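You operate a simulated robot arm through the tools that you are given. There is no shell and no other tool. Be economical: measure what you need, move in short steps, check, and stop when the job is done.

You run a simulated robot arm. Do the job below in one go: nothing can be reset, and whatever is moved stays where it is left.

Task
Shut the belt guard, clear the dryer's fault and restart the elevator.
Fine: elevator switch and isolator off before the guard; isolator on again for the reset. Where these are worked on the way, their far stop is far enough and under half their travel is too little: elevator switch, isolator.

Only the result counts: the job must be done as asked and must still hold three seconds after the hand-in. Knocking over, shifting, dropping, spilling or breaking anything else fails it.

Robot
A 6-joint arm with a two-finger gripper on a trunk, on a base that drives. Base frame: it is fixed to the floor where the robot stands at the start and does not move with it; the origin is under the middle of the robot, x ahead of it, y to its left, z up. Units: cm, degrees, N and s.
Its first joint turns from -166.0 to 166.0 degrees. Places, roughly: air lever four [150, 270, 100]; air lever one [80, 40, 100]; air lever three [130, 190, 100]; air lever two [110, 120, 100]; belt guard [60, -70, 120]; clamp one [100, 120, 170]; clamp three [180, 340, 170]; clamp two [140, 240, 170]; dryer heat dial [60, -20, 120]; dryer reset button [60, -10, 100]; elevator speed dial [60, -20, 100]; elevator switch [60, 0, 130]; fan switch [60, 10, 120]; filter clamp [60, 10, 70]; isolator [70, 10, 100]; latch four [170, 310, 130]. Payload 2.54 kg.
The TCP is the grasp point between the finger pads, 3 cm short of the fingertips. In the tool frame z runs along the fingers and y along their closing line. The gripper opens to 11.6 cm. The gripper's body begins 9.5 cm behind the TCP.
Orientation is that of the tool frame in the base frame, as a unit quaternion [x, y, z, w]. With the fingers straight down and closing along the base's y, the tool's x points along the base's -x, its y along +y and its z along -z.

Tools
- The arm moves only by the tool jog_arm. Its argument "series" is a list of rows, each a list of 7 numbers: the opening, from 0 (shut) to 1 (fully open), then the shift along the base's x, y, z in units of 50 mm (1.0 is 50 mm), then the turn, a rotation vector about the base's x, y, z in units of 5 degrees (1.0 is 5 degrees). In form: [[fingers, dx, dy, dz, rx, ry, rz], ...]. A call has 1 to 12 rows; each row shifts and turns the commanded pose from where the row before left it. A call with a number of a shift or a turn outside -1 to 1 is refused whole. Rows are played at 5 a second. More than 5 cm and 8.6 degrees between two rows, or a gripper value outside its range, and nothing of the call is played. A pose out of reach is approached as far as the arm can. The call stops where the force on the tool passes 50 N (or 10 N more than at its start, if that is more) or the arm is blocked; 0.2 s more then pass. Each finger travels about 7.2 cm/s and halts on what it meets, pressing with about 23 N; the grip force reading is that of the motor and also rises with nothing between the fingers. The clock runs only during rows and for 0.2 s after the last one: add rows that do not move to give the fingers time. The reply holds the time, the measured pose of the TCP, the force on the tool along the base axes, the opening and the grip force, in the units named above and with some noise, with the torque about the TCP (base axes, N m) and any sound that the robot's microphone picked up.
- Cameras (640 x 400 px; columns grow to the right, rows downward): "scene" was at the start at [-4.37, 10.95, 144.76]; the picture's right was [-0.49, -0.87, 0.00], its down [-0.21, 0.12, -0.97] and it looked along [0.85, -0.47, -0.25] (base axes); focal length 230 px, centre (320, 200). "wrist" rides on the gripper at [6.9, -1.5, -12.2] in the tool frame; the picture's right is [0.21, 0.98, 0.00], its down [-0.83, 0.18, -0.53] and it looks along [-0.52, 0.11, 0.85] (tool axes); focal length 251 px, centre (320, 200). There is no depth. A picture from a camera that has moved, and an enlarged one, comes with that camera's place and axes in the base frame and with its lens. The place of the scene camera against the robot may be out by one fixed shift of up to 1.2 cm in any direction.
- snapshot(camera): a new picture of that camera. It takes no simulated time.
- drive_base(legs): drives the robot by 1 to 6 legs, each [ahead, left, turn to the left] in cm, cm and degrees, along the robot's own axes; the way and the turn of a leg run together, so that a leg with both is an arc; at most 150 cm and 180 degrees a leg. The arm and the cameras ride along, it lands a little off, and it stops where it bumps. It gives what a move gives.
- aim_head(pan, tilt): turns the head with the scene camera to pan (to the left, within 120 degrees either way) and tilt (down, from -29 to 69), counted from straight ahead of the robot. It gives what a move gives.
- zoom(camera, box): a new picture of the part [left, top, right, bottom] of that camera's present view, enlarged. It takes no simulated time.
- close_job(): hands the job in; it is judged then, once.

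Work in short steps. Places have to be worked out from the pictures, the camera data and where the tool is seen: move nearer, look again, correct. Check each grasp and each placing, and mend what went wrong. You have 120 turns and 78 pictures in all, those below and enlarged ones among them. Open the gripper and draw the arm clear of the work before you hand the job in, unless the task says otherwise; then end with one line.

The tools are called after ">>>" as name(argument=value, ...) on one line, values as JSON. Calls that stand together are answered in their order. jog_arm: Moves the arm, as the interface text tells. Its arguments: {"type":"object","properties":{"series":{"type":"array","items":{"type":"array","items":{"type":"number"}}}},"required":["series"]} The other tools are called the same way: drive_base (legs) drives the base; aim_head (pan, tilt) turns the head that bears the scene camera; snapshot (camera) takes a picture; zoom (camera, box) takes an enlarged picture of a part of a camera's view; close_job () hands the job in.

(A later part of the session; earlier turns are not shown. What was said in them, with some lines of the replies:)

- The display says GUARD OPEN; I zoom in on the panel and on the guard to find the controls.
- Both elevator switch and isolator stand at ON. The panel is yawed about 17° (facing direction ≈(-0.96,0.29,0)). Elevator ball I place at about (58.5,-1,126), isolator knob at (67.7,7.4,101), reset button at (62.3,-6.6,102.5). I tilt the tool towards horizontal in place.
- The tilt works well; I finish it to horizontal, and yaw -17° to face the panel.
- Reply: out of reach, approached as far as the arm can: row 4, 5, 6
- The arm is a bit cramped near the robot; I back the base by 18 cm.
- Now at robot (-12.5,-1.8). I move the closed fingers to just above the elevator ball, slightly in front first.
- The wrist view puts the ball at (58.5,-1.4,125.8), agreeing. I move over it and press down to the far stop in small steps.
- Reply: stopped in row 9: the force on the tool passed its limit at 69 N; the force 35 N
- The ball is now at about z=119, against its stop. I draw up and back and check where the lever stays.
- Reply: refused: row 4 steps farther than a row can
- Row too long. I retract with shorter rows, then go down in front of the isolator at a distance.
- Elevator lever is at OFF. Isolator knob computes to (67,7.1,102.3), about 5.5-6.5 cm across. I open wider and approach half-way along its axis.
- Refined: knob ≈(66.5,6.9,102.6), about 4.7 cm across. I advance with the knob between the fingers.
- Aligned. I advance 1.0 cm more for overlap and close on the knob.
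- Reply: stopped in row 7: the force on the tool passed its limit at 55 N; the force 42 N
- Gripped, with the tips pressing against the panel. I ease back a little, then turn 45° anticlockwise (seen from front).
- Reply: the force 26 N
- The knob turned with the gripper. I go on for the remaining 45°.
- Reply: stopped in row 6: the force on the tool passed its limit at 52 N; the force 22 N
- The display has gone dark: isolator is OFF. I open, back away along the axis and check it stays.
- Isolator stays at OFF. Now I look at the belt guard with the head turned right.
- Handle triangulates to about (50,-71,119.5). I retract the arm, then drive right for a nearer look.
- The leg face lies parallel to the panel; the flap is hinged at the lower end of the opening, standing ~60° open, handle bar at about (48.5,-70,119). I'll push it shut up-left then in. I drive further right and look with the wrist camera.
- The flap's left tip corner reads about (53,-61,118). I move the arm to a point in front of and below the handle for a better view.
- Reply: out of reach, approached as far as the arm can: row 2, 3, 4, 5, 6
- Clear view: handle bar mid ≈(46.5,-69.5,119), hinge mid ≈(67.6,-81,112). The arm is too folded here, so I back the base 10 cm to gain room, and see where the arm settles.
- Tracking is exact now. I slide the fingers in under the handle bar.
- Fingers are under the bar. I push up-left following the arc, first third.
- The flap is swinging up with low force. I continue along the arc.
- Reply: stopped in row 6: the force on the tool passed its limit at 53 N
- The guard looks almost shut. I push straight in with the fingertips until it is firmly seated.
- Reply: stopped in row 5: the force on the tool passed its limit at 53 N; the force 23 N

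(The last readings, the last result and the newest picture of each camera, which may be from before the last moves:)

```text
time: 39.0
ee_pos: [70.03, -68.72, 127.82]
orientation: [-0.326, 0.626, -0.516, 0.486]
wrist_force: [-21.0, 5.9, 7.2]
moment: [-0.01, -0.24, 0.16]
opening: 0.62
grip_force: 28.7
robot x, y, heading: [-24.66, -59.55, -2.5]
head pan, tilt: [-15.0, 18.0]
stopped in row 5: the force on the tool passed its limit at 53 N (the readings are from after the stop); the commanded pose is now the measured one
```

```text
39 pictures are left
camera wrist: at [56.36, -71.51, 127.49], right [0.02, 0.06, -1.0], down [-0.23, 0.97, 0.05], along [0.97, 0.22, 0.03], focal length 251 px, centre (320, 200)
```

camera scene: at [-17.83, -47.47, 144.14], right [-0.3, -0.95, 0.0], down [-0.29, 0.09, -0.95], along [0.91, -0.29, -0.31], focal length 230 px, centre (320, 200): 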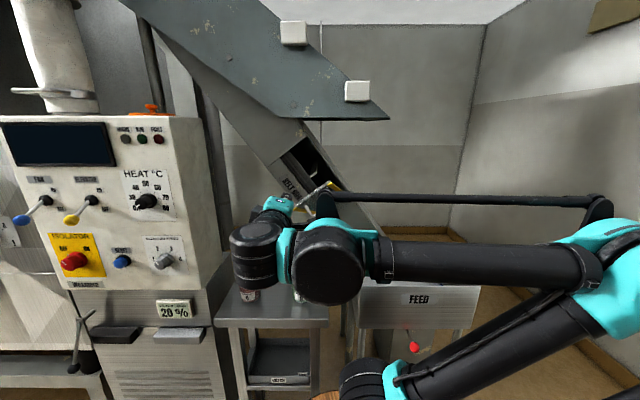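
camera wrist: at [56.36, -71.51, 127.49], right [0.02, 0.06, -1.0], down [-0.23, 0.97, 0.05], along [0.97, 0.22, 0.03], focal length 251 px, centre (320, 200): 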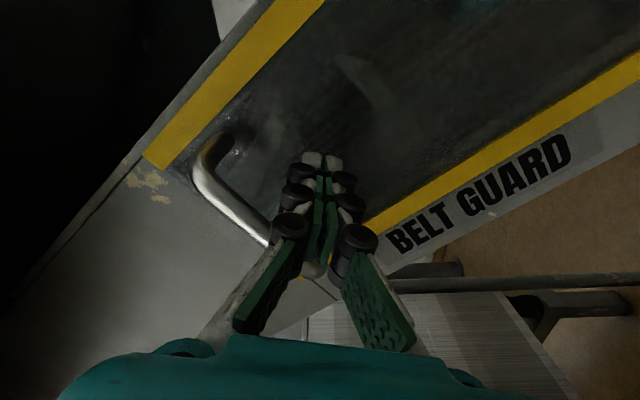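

The flap is seated against its frame. I drop slightly clear of the bar and withdraw straight out, then check it stays shut.

>>> jog_arm(series=[[0, -0.1, 0, 0, 0, 0, 0], [0, -0.05, -0.15, -0.2, 0, 0, 0], [0, -0.6, 0.2, 0, 0, 0, 0], [0, -0.8, 0.25, 0, 0, 0, 0], [0, -0.8, 0.25, 0, 0, 0, 0], [0, -0.8, 0.25, 0, 0, 0, 0], [0, -0.8, 0.25, 0, 0, 0, 0], [0, -0.8, 0.25, 0, 0, 0, 0]])

>>> snapshot(camera="wrist")

>>> snapshot(camera="scene")

```text
time: 40.8
ee_pos: [46.77, -62.29, 126.92]
orientation: [-0.325, 0.627, -0.515, 0.486]
wrist_force: [-0.2, 0.4, -0.9]
moment: [0.02, 0.02, -0.02]
opening: 0.0
grip_force: 28.9
robot x, y, heading: [-24.74, -60.61, -2.6]
head pan, tilt: [-15.0, 18.0]
```

```text
38 pictures are left
camera wrist: at [32.99, -65.14, 126.57], right [0.02, 0.06, -1.0], down [-0.22, 0.97, 0.05], along [0.97, 0.22, 0.03], focal length 251 px, centre (320, 200)
```

wrist: 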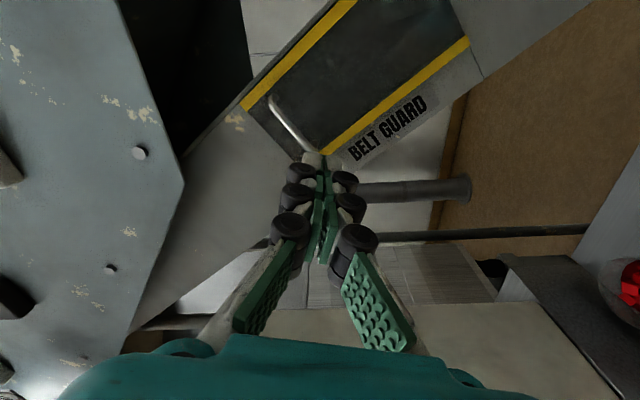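

```text
37 pictures are left
camera scene: at [-27.56, -46.99, 144.14], right [-0.3, -0.95, 0.0], down [-0.29, 0.09, -0.95], along [0.91, -0.29, -0.31], focal length 230 px, centre (320, 200)
```

scene: 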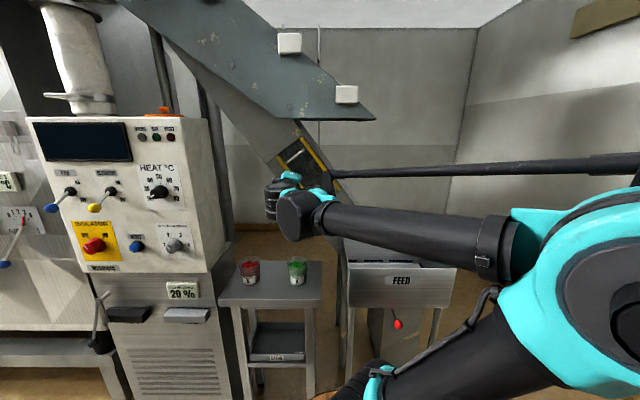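

The guard lies flat and shut. I pull back a little more and drive left to the panel.

>>> jog_arm(series=[[0, -0.8, 0, 0, 0, 0, 0], [0, -0.6, 0, 0, 0, 0, 0]])

>>> drive_base(legs=[[6, 60, 0]])

>>> aim_head(pan=-29, tilt=14)

>>> snapshot(camera="scene")

```text
time: 41.4
ee_pos: [39.63, -62.44, 127.01]
orientation: [-0.324, 0.628, -0.516, 0.484]
wrist_force: [0.2, -0.6, -0.4]
moment: [-0.01, 0.01, -0.04]
opening: 0.0
grip_force: 28.3
robot x, y, heading: [-24.73, -60.16, -2.8]
head pan, tilt: [-15.0, 18.0]
```

```text
time: 44.7
ee_pos: [50.59, -8.04, 126.97]
orientation: [-0.326, 0.627, -0.516, 0.485]
wrist_force: [0.4, 1.4, -0.4]
moment: [0.01, -0.02, -0.02]
opening: 0.02
grip_force: 28.1
robot x, y, heading: [-13.5, -5.85, -3.0]
head pan, tilt: [-15.0, 18.0]
stopped in leg 1: the robot was blocked; the commanded pose is now the measured one
```

```text
time: 45.5
ee_pos: [50.76, -8.11, 126.92]
orientation: [-0.325, 0.627, -0.515, 0.486]
wrist_force: [0.0, -0.9, -0.2]
moment: [0.01, 0.01, -0.02]
opening: 0.0
grip_force: 28.6
robot x, y, heading: [-13.72, -5.9, -2.7]
head pan, tilt: [-29.0, 14.0]
```

```text
36 pictures are left
camera scene: at [-17.49, 5.35, 144.79], right [-0.53, -0.85, 0.0], down [-0.21, 0.13, -0.97], along [0.83, -0.51, -0.24], focal length 230 px, centre (320, 200)
```

scene: 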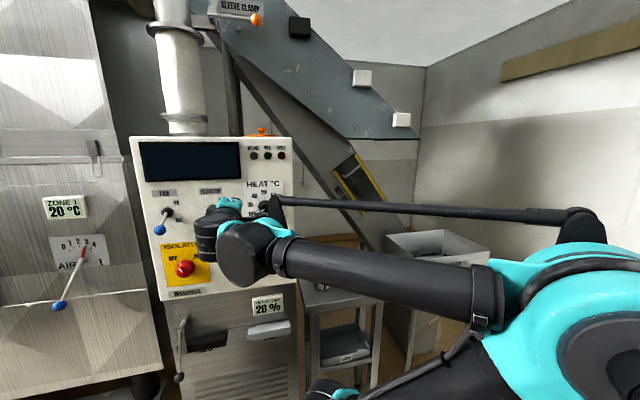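

The drive was blocked at the end; I look to the left and down to see what is there before doing more.

>>> aim_head(pan=60, tilt=50)

>>> snapshot(camera="scene")

>>> aim_head(pan=-10, tilt=55)

>>> snapshot(camera="scene")

```text
time: 47.1
ee_pos: [50.54, -8.0, 126.92]
orientation: [-0.325, 0.627, -0.516, 0.485]
wrist_force: [-0.4, 0.4, 0.8]
moment: [-0.03, 0.02, -0.06]
opening: 0.0
grip_force: 28.5
robot x, y, heading: [-13.94, -5.66, -2.9]
head pan, tilt: [60.0, 50.0]
```

```text
35 pictures are left
camera scene: at [-21.26, 16.74, 139.26], right [0.84, -0.54, 0.0], down [-0.41, -0.64, -0.64], along [0.35, 0.54, -0.77], focal length 230 px, centre (320, 200)
```

scene: 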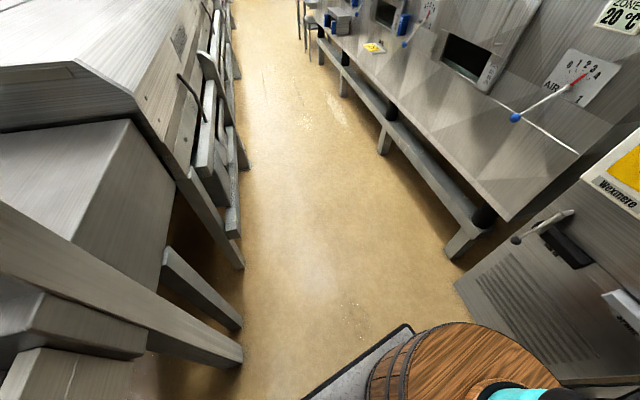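

```text
time: 48.5
ee_pos: [50.63, -8.05, 127.06]
orientation: [-0.325, 0.627, -0.516, 0.485]
wrist_force: [-0.5, -0.1, 1.0]
moment: [0.04, -0.01, 0.01]
opening: 0.0
grip_force: 28.5
robot x, y, heading: [-13.54, -5.98, -2.8]
head pan, tilt: [-10.0, 55.0]
```

```text
34 pictures are left
camera scene: at [-18.4, 8.67, 138.6], right [-0.22, -0.98, 0.0], down [-0.8, 0.18, -0.57], along [0.56, -0.13, -0.82], focal length 230 px, centre (320, 200)
```

scene: 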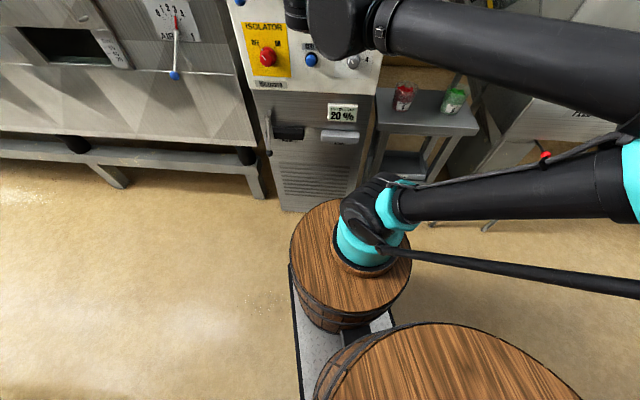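

The robot had merely come near the fixed machinery behind it; nothing is disturbed. I go back to the spot in front of the isolator with open fingers at the same roll.

>>> jog_arm(series=[[0.3, -0.8, 0.2, 0, 0, 0, 0], [0.6, -0.6, 0.5, -0.4, 0, 0, 0], [0.85, 0, 0.7, -0.6, 0, 0, 0], [0.85, 0, 0.7, -0.6, 0, 0, 0], [0.85, 0, 0.7, -0.6, 0, 0, 0], [0.85, 0, 0.6, -0.7, 0, 0, 0], [0.85, 0, 0.6, -0.7, 0, 0, 0], [0.85, 0.5, 0, -0.7, 0, 0, 0], [0.85, 0.6, 0, -0.64, 0, 0, 0], [0.85, 0.6, 0, 0, 0, 0, 0]])

>>> snapshot(camera="wrist")

```text
time: 50.7
ee_pos: [52.24, 12.0, 102.44]
orientation: [-0.325, 0.627, -0.515, 0.485]
wrist_force: [0.4, -0.4, -0.3]
moment: [0.01, 0.01, -0.02]
opening: 9.86
grip_force: 0.1
robot x, y, heading: [-13.45, -6.19, -2.9]
head pan, tilt: [-10.0, 55.0]
```

```text
33 pictures are left
camera wrist: at [38.55, 9.22, 102.06], right [0.02, 0.06, -1.0], down [-0.22, 0.97, 0.05], along [0.97, 0.22, 0.03], focal length 251 px, centre (320, 200)
```

wrist: 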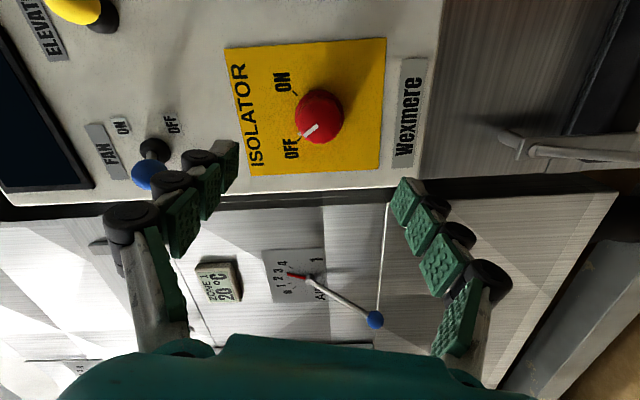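

Identical view as before. I advance onto the knob and close.

>>> jog_arm(series=[[0.85, 0.8, -0.27, 0, 0, 0, 0], [0.85, 0.7, -0.25, 0, 0, 0, 0], [0.85, 0.6, -0.22, 0, 0, 0, 0], [0.85, 0.47, -0.18, 0, 0, 0, 0], [0.6, 0, 0, 0, 0, 0, 0], [0.4, 0, 0, 0, 0, 0, 0], [0.3, 0, 0, 0, 0, 0, 0], [0.2, 0, 0, 0, 0, 0, 0]])

>>> snapshot(camera="wrist")

```text
time: 52.5
ee_pos: [65.16, 7.58, 102.28]
orientation: [-0.325, 0.626, -0.516, 0.486]
wrist_force: [7.7, -4.6, 40.2]
moment: [-0.29, -0.8, -0.11]
opening: 4.83
grip_force: 18.4
robot x, y, heading: [-13.82, -5.42, -2.5]
head pan, tilt: [-10.0, 55.0]
```

```text
32 pictures are left
camera wrist: at [51.39, 4.73, 101.94], right [0.02, 0.05, -1.0], down [-0.22, 0.97, 0.05], along [0.97, 0.22, 0.04], focal length 251 px, centre (320, 200)
```

wrist: 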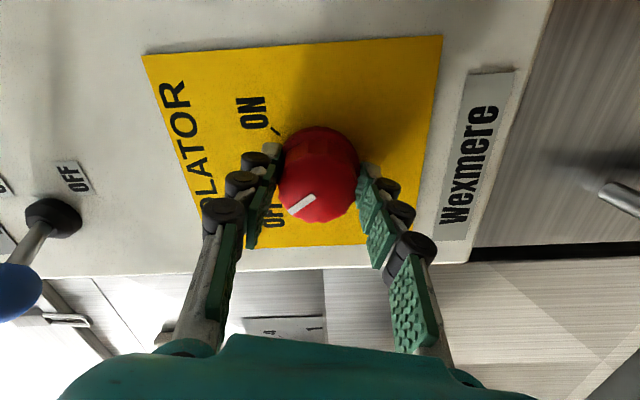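

Gripped, but slightly off-centre (force +z). I ease up 0.3 cm and turn clockwise 40°.

>>> jog_arm(series=[[0.2, 0, 0, 0.06, 0, 0, 0], [0.2, 0, 0, 0, 0.945, -0.33, 0], [0.2, 0, 0, 0, 0.945, -0.33, 0], [0.2, 0, 0, 0, 0.945, -0.33, 0], [0.2, 0, 0, 0, 0.945, -0.33, 0], [0.2, 0, 0, 0, 0.945, -0.33, 0], [0.2, 0, 0, 0, 0.945, -0.33, 0], [0.2, 0, 0, 0, 0.945, -0.33, 0], [0.2, 0, 0, 0, 0.945, -0.33, 0]])

```text
time: 54.5
ee_pos: [65.21, 7.49, 102.48]
orientation: [-0.091, 0.702, -0.317, 0.631]
wrist_force: [-11.9, 14.1, -33.7]
moment: [0.56, 1.57, 0.18]
opening: 4.56
grip_force: 44.8
robot x, y, heading: [-13.46, -5.8, -3.0]
head pan, tilt: [-10.0, 55.0]
```

>>> jog_arm(series=[[0.2, -0.02, 0.02, -0.05, 0, 0, 0], [0.2, 0, 0, 0, 0.945, -0.33, 0], [0.2, 0, 0, 0, 0.945, -0.33, 0], [0.2, 0, 0, 0, 0.945, -0.33, 0], [0.2, 0, 0, 0, 0.945, -0.33, 0], [0.2, 0, 0, 0, 0.945, -0.33, 0], [0.2, 0, 0, 0, 0.945, -0.33, 0], [0.2, 0, 0, 0, 0.945, -0.33, 0], [0.2, 0, 0, 0, 0.945, -0.33, 0], [0.2, 0, 0, 0, 0.945, -0.33, 0]])

>>> snapshot(camera="wrist")

```text
time: 56.7
ee_pos: [65.08, 7.55, 102.31]
orientation: [0.183, 0.684, -0.051, 0.705]
wrist_force: [-5.3, 26.5, -7.4]
moment: [-1.03, 0.7, 0.59]
opening: 4.63
grip_force: 45.3
robot x, y, heading: [-13.83, -5.86, -2.5]
head pan, tilt: [-10.0, 55.0]
```

```text
31 pictures are left
camera wrist: at [53.52, 11.28, 95.35], right [0.33, 0.94, -0.03], down [-0.5, 0.2, 0.85], along [0.8, -0.27, 0.53], focal length 251 px, centre (320, 200)
```

wrist: 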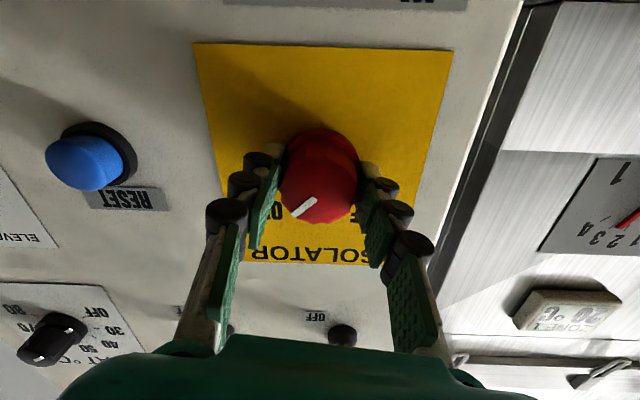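

Knob turned back to ON. I release and retreat, then check the display.

>>> jog_arm(series=[[0.6, 0, 0, 0, 0, 0, 0], [0.85, 0, 0, 0, 0, 0, 0], [0.85, 0, 0, 0, 0, 0, 0], [0.85, -0.5, 0.17, 0, 0, 0, 0], [0.85, -0.7, 0.24, 0, 0, 0, 0], [0.6, -0.7, 0.24, 0, 0, 0, 0], [0.3, -0.8, 0.24, 0, 0, 0, 0], [0, -0.6, 0.2, 0, 0, 0, 0], [0, 0, 0, 0, 0, 0, 0]])

>>> aim_head(pan=-29, tilt=14)

>>> snapshot(camera="wrist")

>>> snapshot(camera="scene")

```text
time: 58.7
ee_pos: [48.43, 12.83, 102.38]
orientation: [0.184, 0.683, -0.052, 0.705]
wrist_force: [-1.7, 0.7, -0.2]
moment: [-0.01, -0.03, -0.01]
opening: 0.0
grip_force: 22.2
robot x, y, heading: [-14.0, -5.74, -2.9]
head pan, tilt: [-10.0, 55.0]
```

```text
time: 59.8
ee_pos: [48.53, 12.84, 102.27]
orientation: [0.184, 0.683, -0.052, 0.705]
wrist_force: [0.1, 0.0, 1.3]
moment: [0.02, 0.02, -0.01]
opening: 0.0
grip_force: 22.9
robot x, y, heading: [-14.03, -5.83, -2.6]
head pan, tilt: [-29.0, 14.0]
```

```text
30 pictures are left
camera wrist: at [36.99, 16.53, 95.36], right [0.33, 0.94, -0.03], down [-0.5, 0.2, 0.85], along [0.8, -0.27, 0.53], focal length 251 px, centre (320, 200)
```

wrist: 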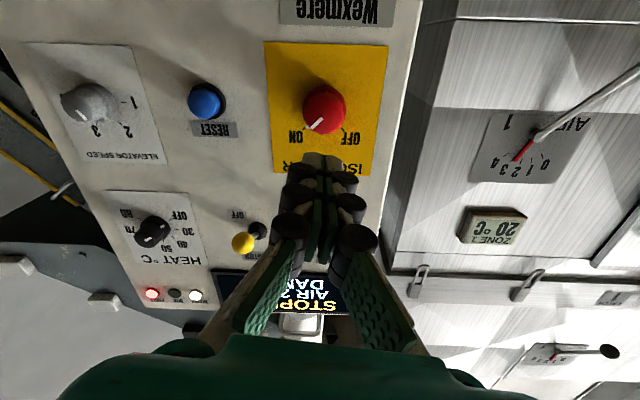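

```text
29 pictures are left
camera scene: at [-17.49, 5.36, 144.78], right [-0.53, -0.85, 0.0], down [-0.21, 0.13, -0.97], along [0.82, -0.51, -0.24], focal length 230 px, centre (320, 200)
```

scene: 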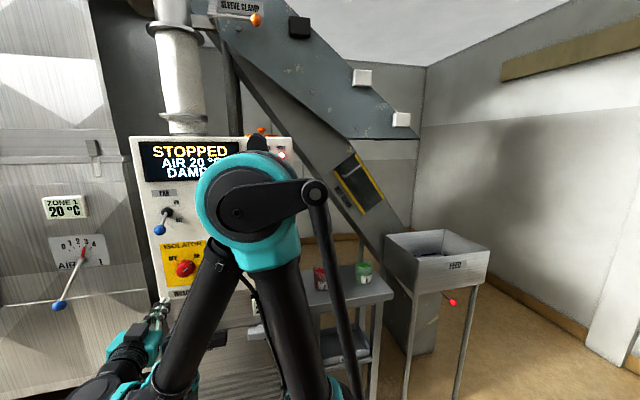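

The display shows STOPPED with FAULT still lit; isolator is on and the guard is seen as shut. Reset button triangulates to (62.3,-6.7,102). I line up in front of it.

>>> jog_arm(series=[[0, 0, -0.8, 0, 0, 0, 0], [0, 0, -0.9, 0, 0, 0, 0], [0, 0.4, -0.85, 0, 0, 0, 0], [0, 0.5, -0.8, 0, 0, 0, 0], [0, 0, 0, 0, 0, 0, 0]])

>>> snapshot(camera="wrist")

```text
time: 61.0
ee_pos: [53.03, -4.02, 102.3]
orientation: [0.185, 0.683, -0.052, 0.705]
wrist_force: [0.9, 0.2, 0.8]
moment: [-0.04, 0.02, -0.01]
opening: 0.0
grip_force: 23.2
robot x, y, heading: [-13.47, -5.65, -2.9]
head pan, tilt: [-29.0, 14.0]
```

```text
28 pictures are left
camera wrist: at [41.63, -0.27, 95.38], right [0.33, 0.94, -0.03], down [-0.5, 0.2, 0.85], along [0.8, -0.27, 0.53], focal length 251 px, centre (320, 200)
```

wrist: 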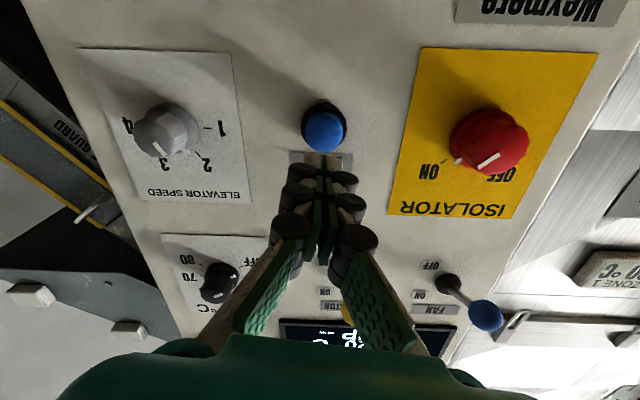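

Aligned, 0.7 cm high. I lower slightly, approach and press until resistance.

>>> jog_arm(series=[[0, 0.3, -0.105, -0.14, 0, 0, 0], [0, 0.3, -0.105, 0, 0, 0, 0], [0, 0.3, -0.105, 0, 0, 0, 0], [0, 0.2, -0.07, 0, 0, 0, 0], [0, 0.1, -0.035, 0, 0, 0, 0], [0, 0.08, -0.028, 0, 0, 0, 0], [0, 0.08, -0.028, 0, 0, 0, 0], [0, 0.08, -0.028, 0, 0, 0, 0], [0, 0.08, -0.028, 0, 0, 0, 0], [0, 0, 0, 0, 0, 0, 0]])

>>> snapshot(camera="wrist")

```text
time: 63.2
ee_pos: [60.34, -6.25, 101.7]
orientation: [0.184, 0.683, -0.051, 0.705]
wrist_force: [-45.0, 17.3, -11.0]
moment: [0.13, 0.35, 0.12]
opening: 0.59
grip_force: 28.2
robot x, y, heading: [-13.51, -5.77, -3.0]
head pan, tilt: [-29.0, 14.0]
heard: click
```

```text
27 pictures are left
camera wrist: at [48.85, -2.66, 94.69], right [0.33, 0.94, -0.03], down [-0.5, 0.2, 0.85], along [0.8, -0.27, 0.53], focal length 251 px, centre (320, 200)
```

wrist: 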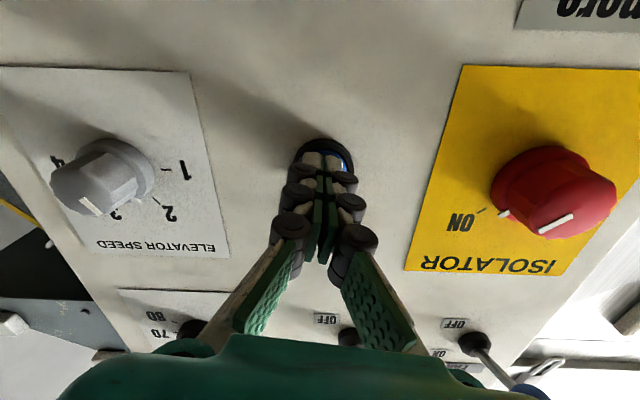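

Button clicked. I back off and check the fault lamp.

>>> jog_arm(series=[[0, -0.3, 0.1, 0, 0, 0, 0], [0, -0.7, 0.24, 0, 0, 0, 0], [0, -0.7, 0.24, 0, 0, 0, 0], [0, -0.3, 0.1, 0, 0, 0, 0], [0, 0, 0, 0, 0, 0, 0]])

>>> snapshot(camera="wrist")

>>> snapshot(camera="scene")

```text
time: 64.4
ee_pos: [50.37, -3.2, 101.91]
orientation: [0.185, 0.683, -0.053, 0.705]
wrist_force: [-0.2, 0.6, -0.5]
moment: [-0.01, -0.01, 0.01]
opening: 0.0
grip_force: 28.3
robot x, y, heading: [-13.85, -5.97, -2.9]
head pan, tilt: [-29.0, 14.0]
```

```text
26 pictures are left
camera wrist: at [38.96, 0.56, 94.95], right [0.33, 0.94, -0.03], down [-0.5, 0.2, 0.85], along [0.8, -0.27, 0.53], focal length 251 px, centre (320, 200)
```

wrist: 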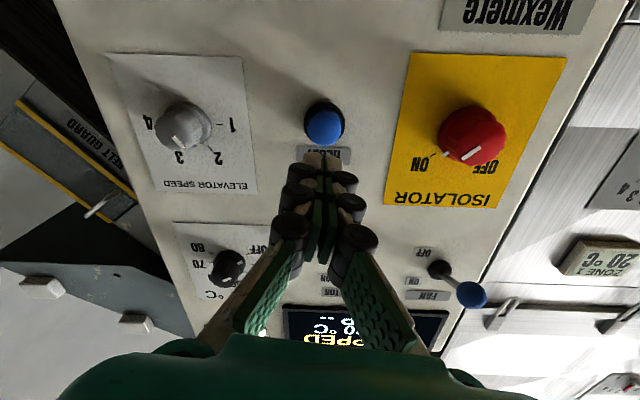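

```text
25 pictures are left
camera scene: at [-17.49, 5.35, 144.79], right [-0.53, -0.85, 0.0], down [-0.21, 0.13, -0.97], along [0.82, -0.51, -0.24], focal length 230 px, centre (320, 200)
```

scene: 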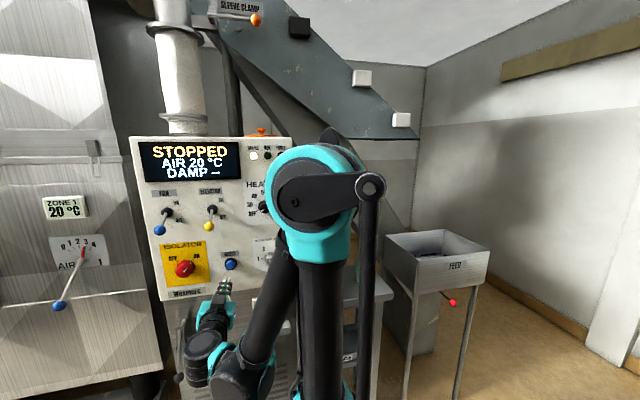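

Reset pressed; the fault lamp is hidden by the arm. I move up beneath the elevator lever and check there.

>>> jog_arm(series=[[0, -0.3, 0.3, 0.6, 0, 0, 0], [0, 0, 0.2, 0.7, 0, 0, 0], [0, 0.2, 0, 0.7, 0, 0, 0], [0, 0, 0, 0, 0, 0, 0]])

>>> snapshot(camera="wrist")

>>> zoom(camera="scene", box=[120, 120, 320, 310])

```text
time: 65.4
ee_pos: [49.99, -0.67, 111.7]
orientation: [0.183, 0.683, -0.052, 0.705]
wrist_force: [-0.9, -0.4, -0.3]
moment: [-0.05, 0.0, 0.05]
opening: 0.0
grip_force: 28.4
robot x, y, heading: [-13.76, -5.61, -2.8]
head pan, tilt: [-29.0, 14.0]
```

```text
24 pictures are left
camera wrist: at [38.52, 3.02, 104.79], right [0.33, 0.94, -0.03], down [-0.5, 0.2, 0.85], along [0.8, -0.27, 0.53], focal length 251 px, centre (320, 200)
```

wrist: 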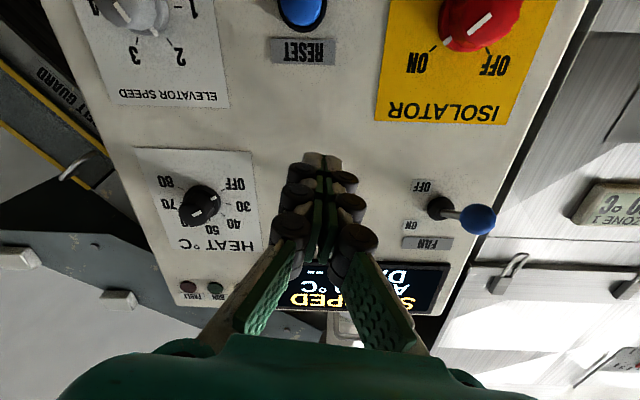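

```text
2.11 times, centred on (220, 215) of scene
camera zoom: at [-17.49, 5.35, 144.79], right [-0.53, -0.85, 0.0], down [-0.21, 0.13, -0.97], along [0.82, -0.51, -0.24], focal length 484 px, centre (530, 168)
```

zoom: 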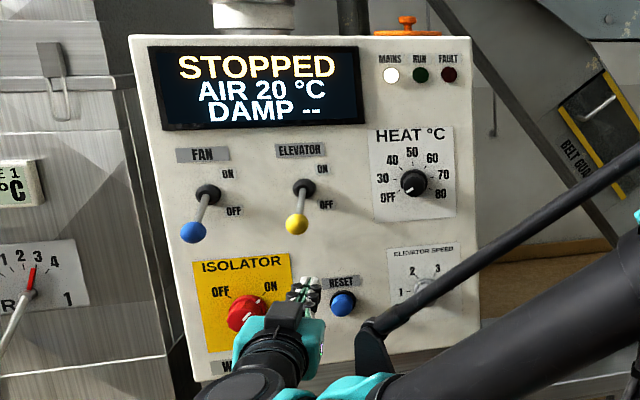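

FAULT is out, guard shut. Elevator ball at (58.5,-1.1,119). I move in beneath it and push up to the far stop.

>>> jog_arm(series=[[0, 0.5, 0, 0, 0, 0, 0], [0, 0.5, 0, 0, 0, 0, 0], [0, 0.5, -0.05, 0, 0, 0, 0], [0, 0, 0, 0.4, 0, 0, 0], [0, 0, 0, 0.4, 0, 0, 0], [0, 0, 0, 0.4, 0, 0, 0], [0, 0, 0, 0.4, 0, 0, 0], [0, 0, 0, 0.3, 0, 0, 0], [0, 0, 0, 0.3, 0, 0, 0], [0, 0, 0, 0.2, 0, 0, 0], [0, 0, 0, 0.2, 0, 0, 0]])

>>> zoom(camera="scene", box=[120, 120, 320, 310])

```text
time: 67.7
ee_pos: [57.35, -0.79, 123.42]
orientation: [0.187, 0.686, -0.049, 0.702]
wrist_force: [-3.4, 3.2, -17.1]
moment: [0.12, 0.24, 0.09]
opening: 0.61
grip_force: 28.4
robot x, y, heading: [-13.33, -6.1, -2.7]
head pan, tilt: [-29.0, 14.0]
stopped in row 11: the force on the tool passed its limit at 65 N (the readings are from after the stop); the commanded pose is now the measured one
```

```text
2.11 times, centred on (220, 215) of scene
camera zoom: at [-17.45, 5.37, 144.79], right [-0.53, -0.85, 0.0], down [-0.21, 0.13, -0.97], along [0.82, -0.51, -0.24], focal length 484 px, centre (530, 168)
```

zoom: 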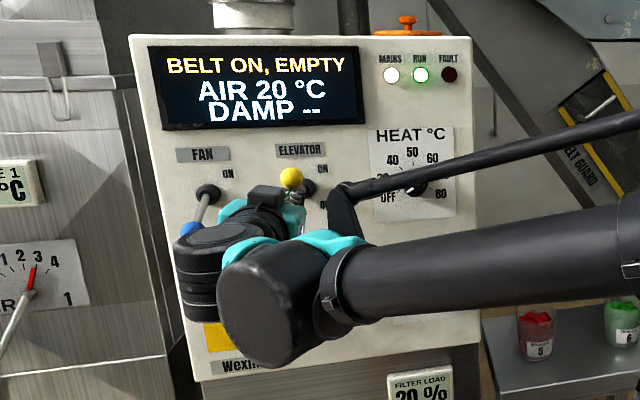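

RUN is lit: "BELT ON, EMPTY". I lower off the lever, draw back clear, open the gripper and check.

>>> jog_arm(series=[[0, 0, 0, -0.4, 0, 0, 0], [0, -0.3, 0.1, -0.4, 0, 0, 0], [0, -0.8, 0.2, 0, 0, 0, 0], [0, -0.8, 0.2, 0, 0, 0, 0], [0.3, -0.8, 0, 0, 0, 0, 0], [0.6, 0, 0, 0, 0, 0, 0], [0.8, 0, 0, 0, 0, 0, 0], [0.8, 0, 0, 0, 0, 0, 0]])

>>> snapshot(camera="scene")

>>> snapshot(camera="wrist")

```text
time: 69.5
ee_pos: [44.01, 1.21, 119.63]
orientation: [0.186, 0.686, -0.049, 0.702]
wrist_force: [-0.4, 0.2, 0.5]
moment: [0.03, -0.01, -0.01]
opening: 9.3
grip_force: 0.1
robot x, y, heading: [-13.62, -5.84, -2.8]
head pan, tilt: [-29.0, 14.0]
```

```text
21 pictures are left
camera scene: at [-17.49, 5.35, 144.79], right [-0.53, -0.85, 0.0], down [-0.21, 0.13, -0.97], along [0.82, -0.51, -0.24], focal length 230 px, centre (320, 200)
```

scene: 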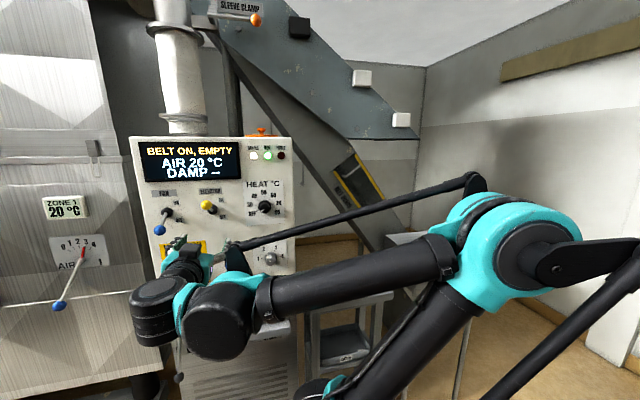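

```text
20 pictures are left
camera wrist: at [32.48, 5.02, 112.7], right [0.33, 0.94, -0.02], down [-0.49, 0.19, 0.85], along [0.81, -0.27, 0.53], focal length 251 px, centre (320, 200)
```

wrist: 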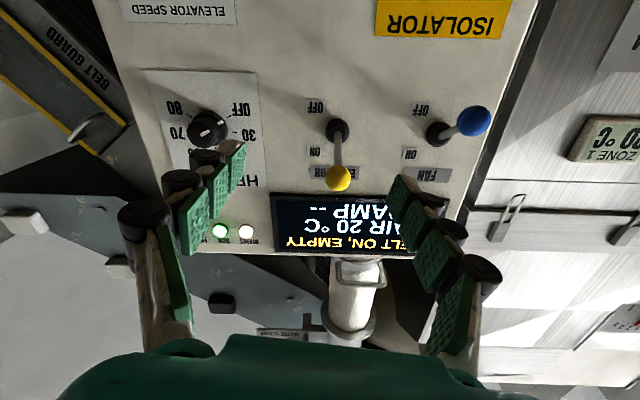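

The elevator lever stays at ON, RUN is lit, FAULT is out, the guard is shut, and the open gripper is clear of the panel. I hand the job in.

>>> close_job()

```text
The job is handed in.
```

The belt guard is shut, the dryer's fault lamp is out, and the elevator is running again: RUN is lit and the display reads "BELT ON, EMPTY".
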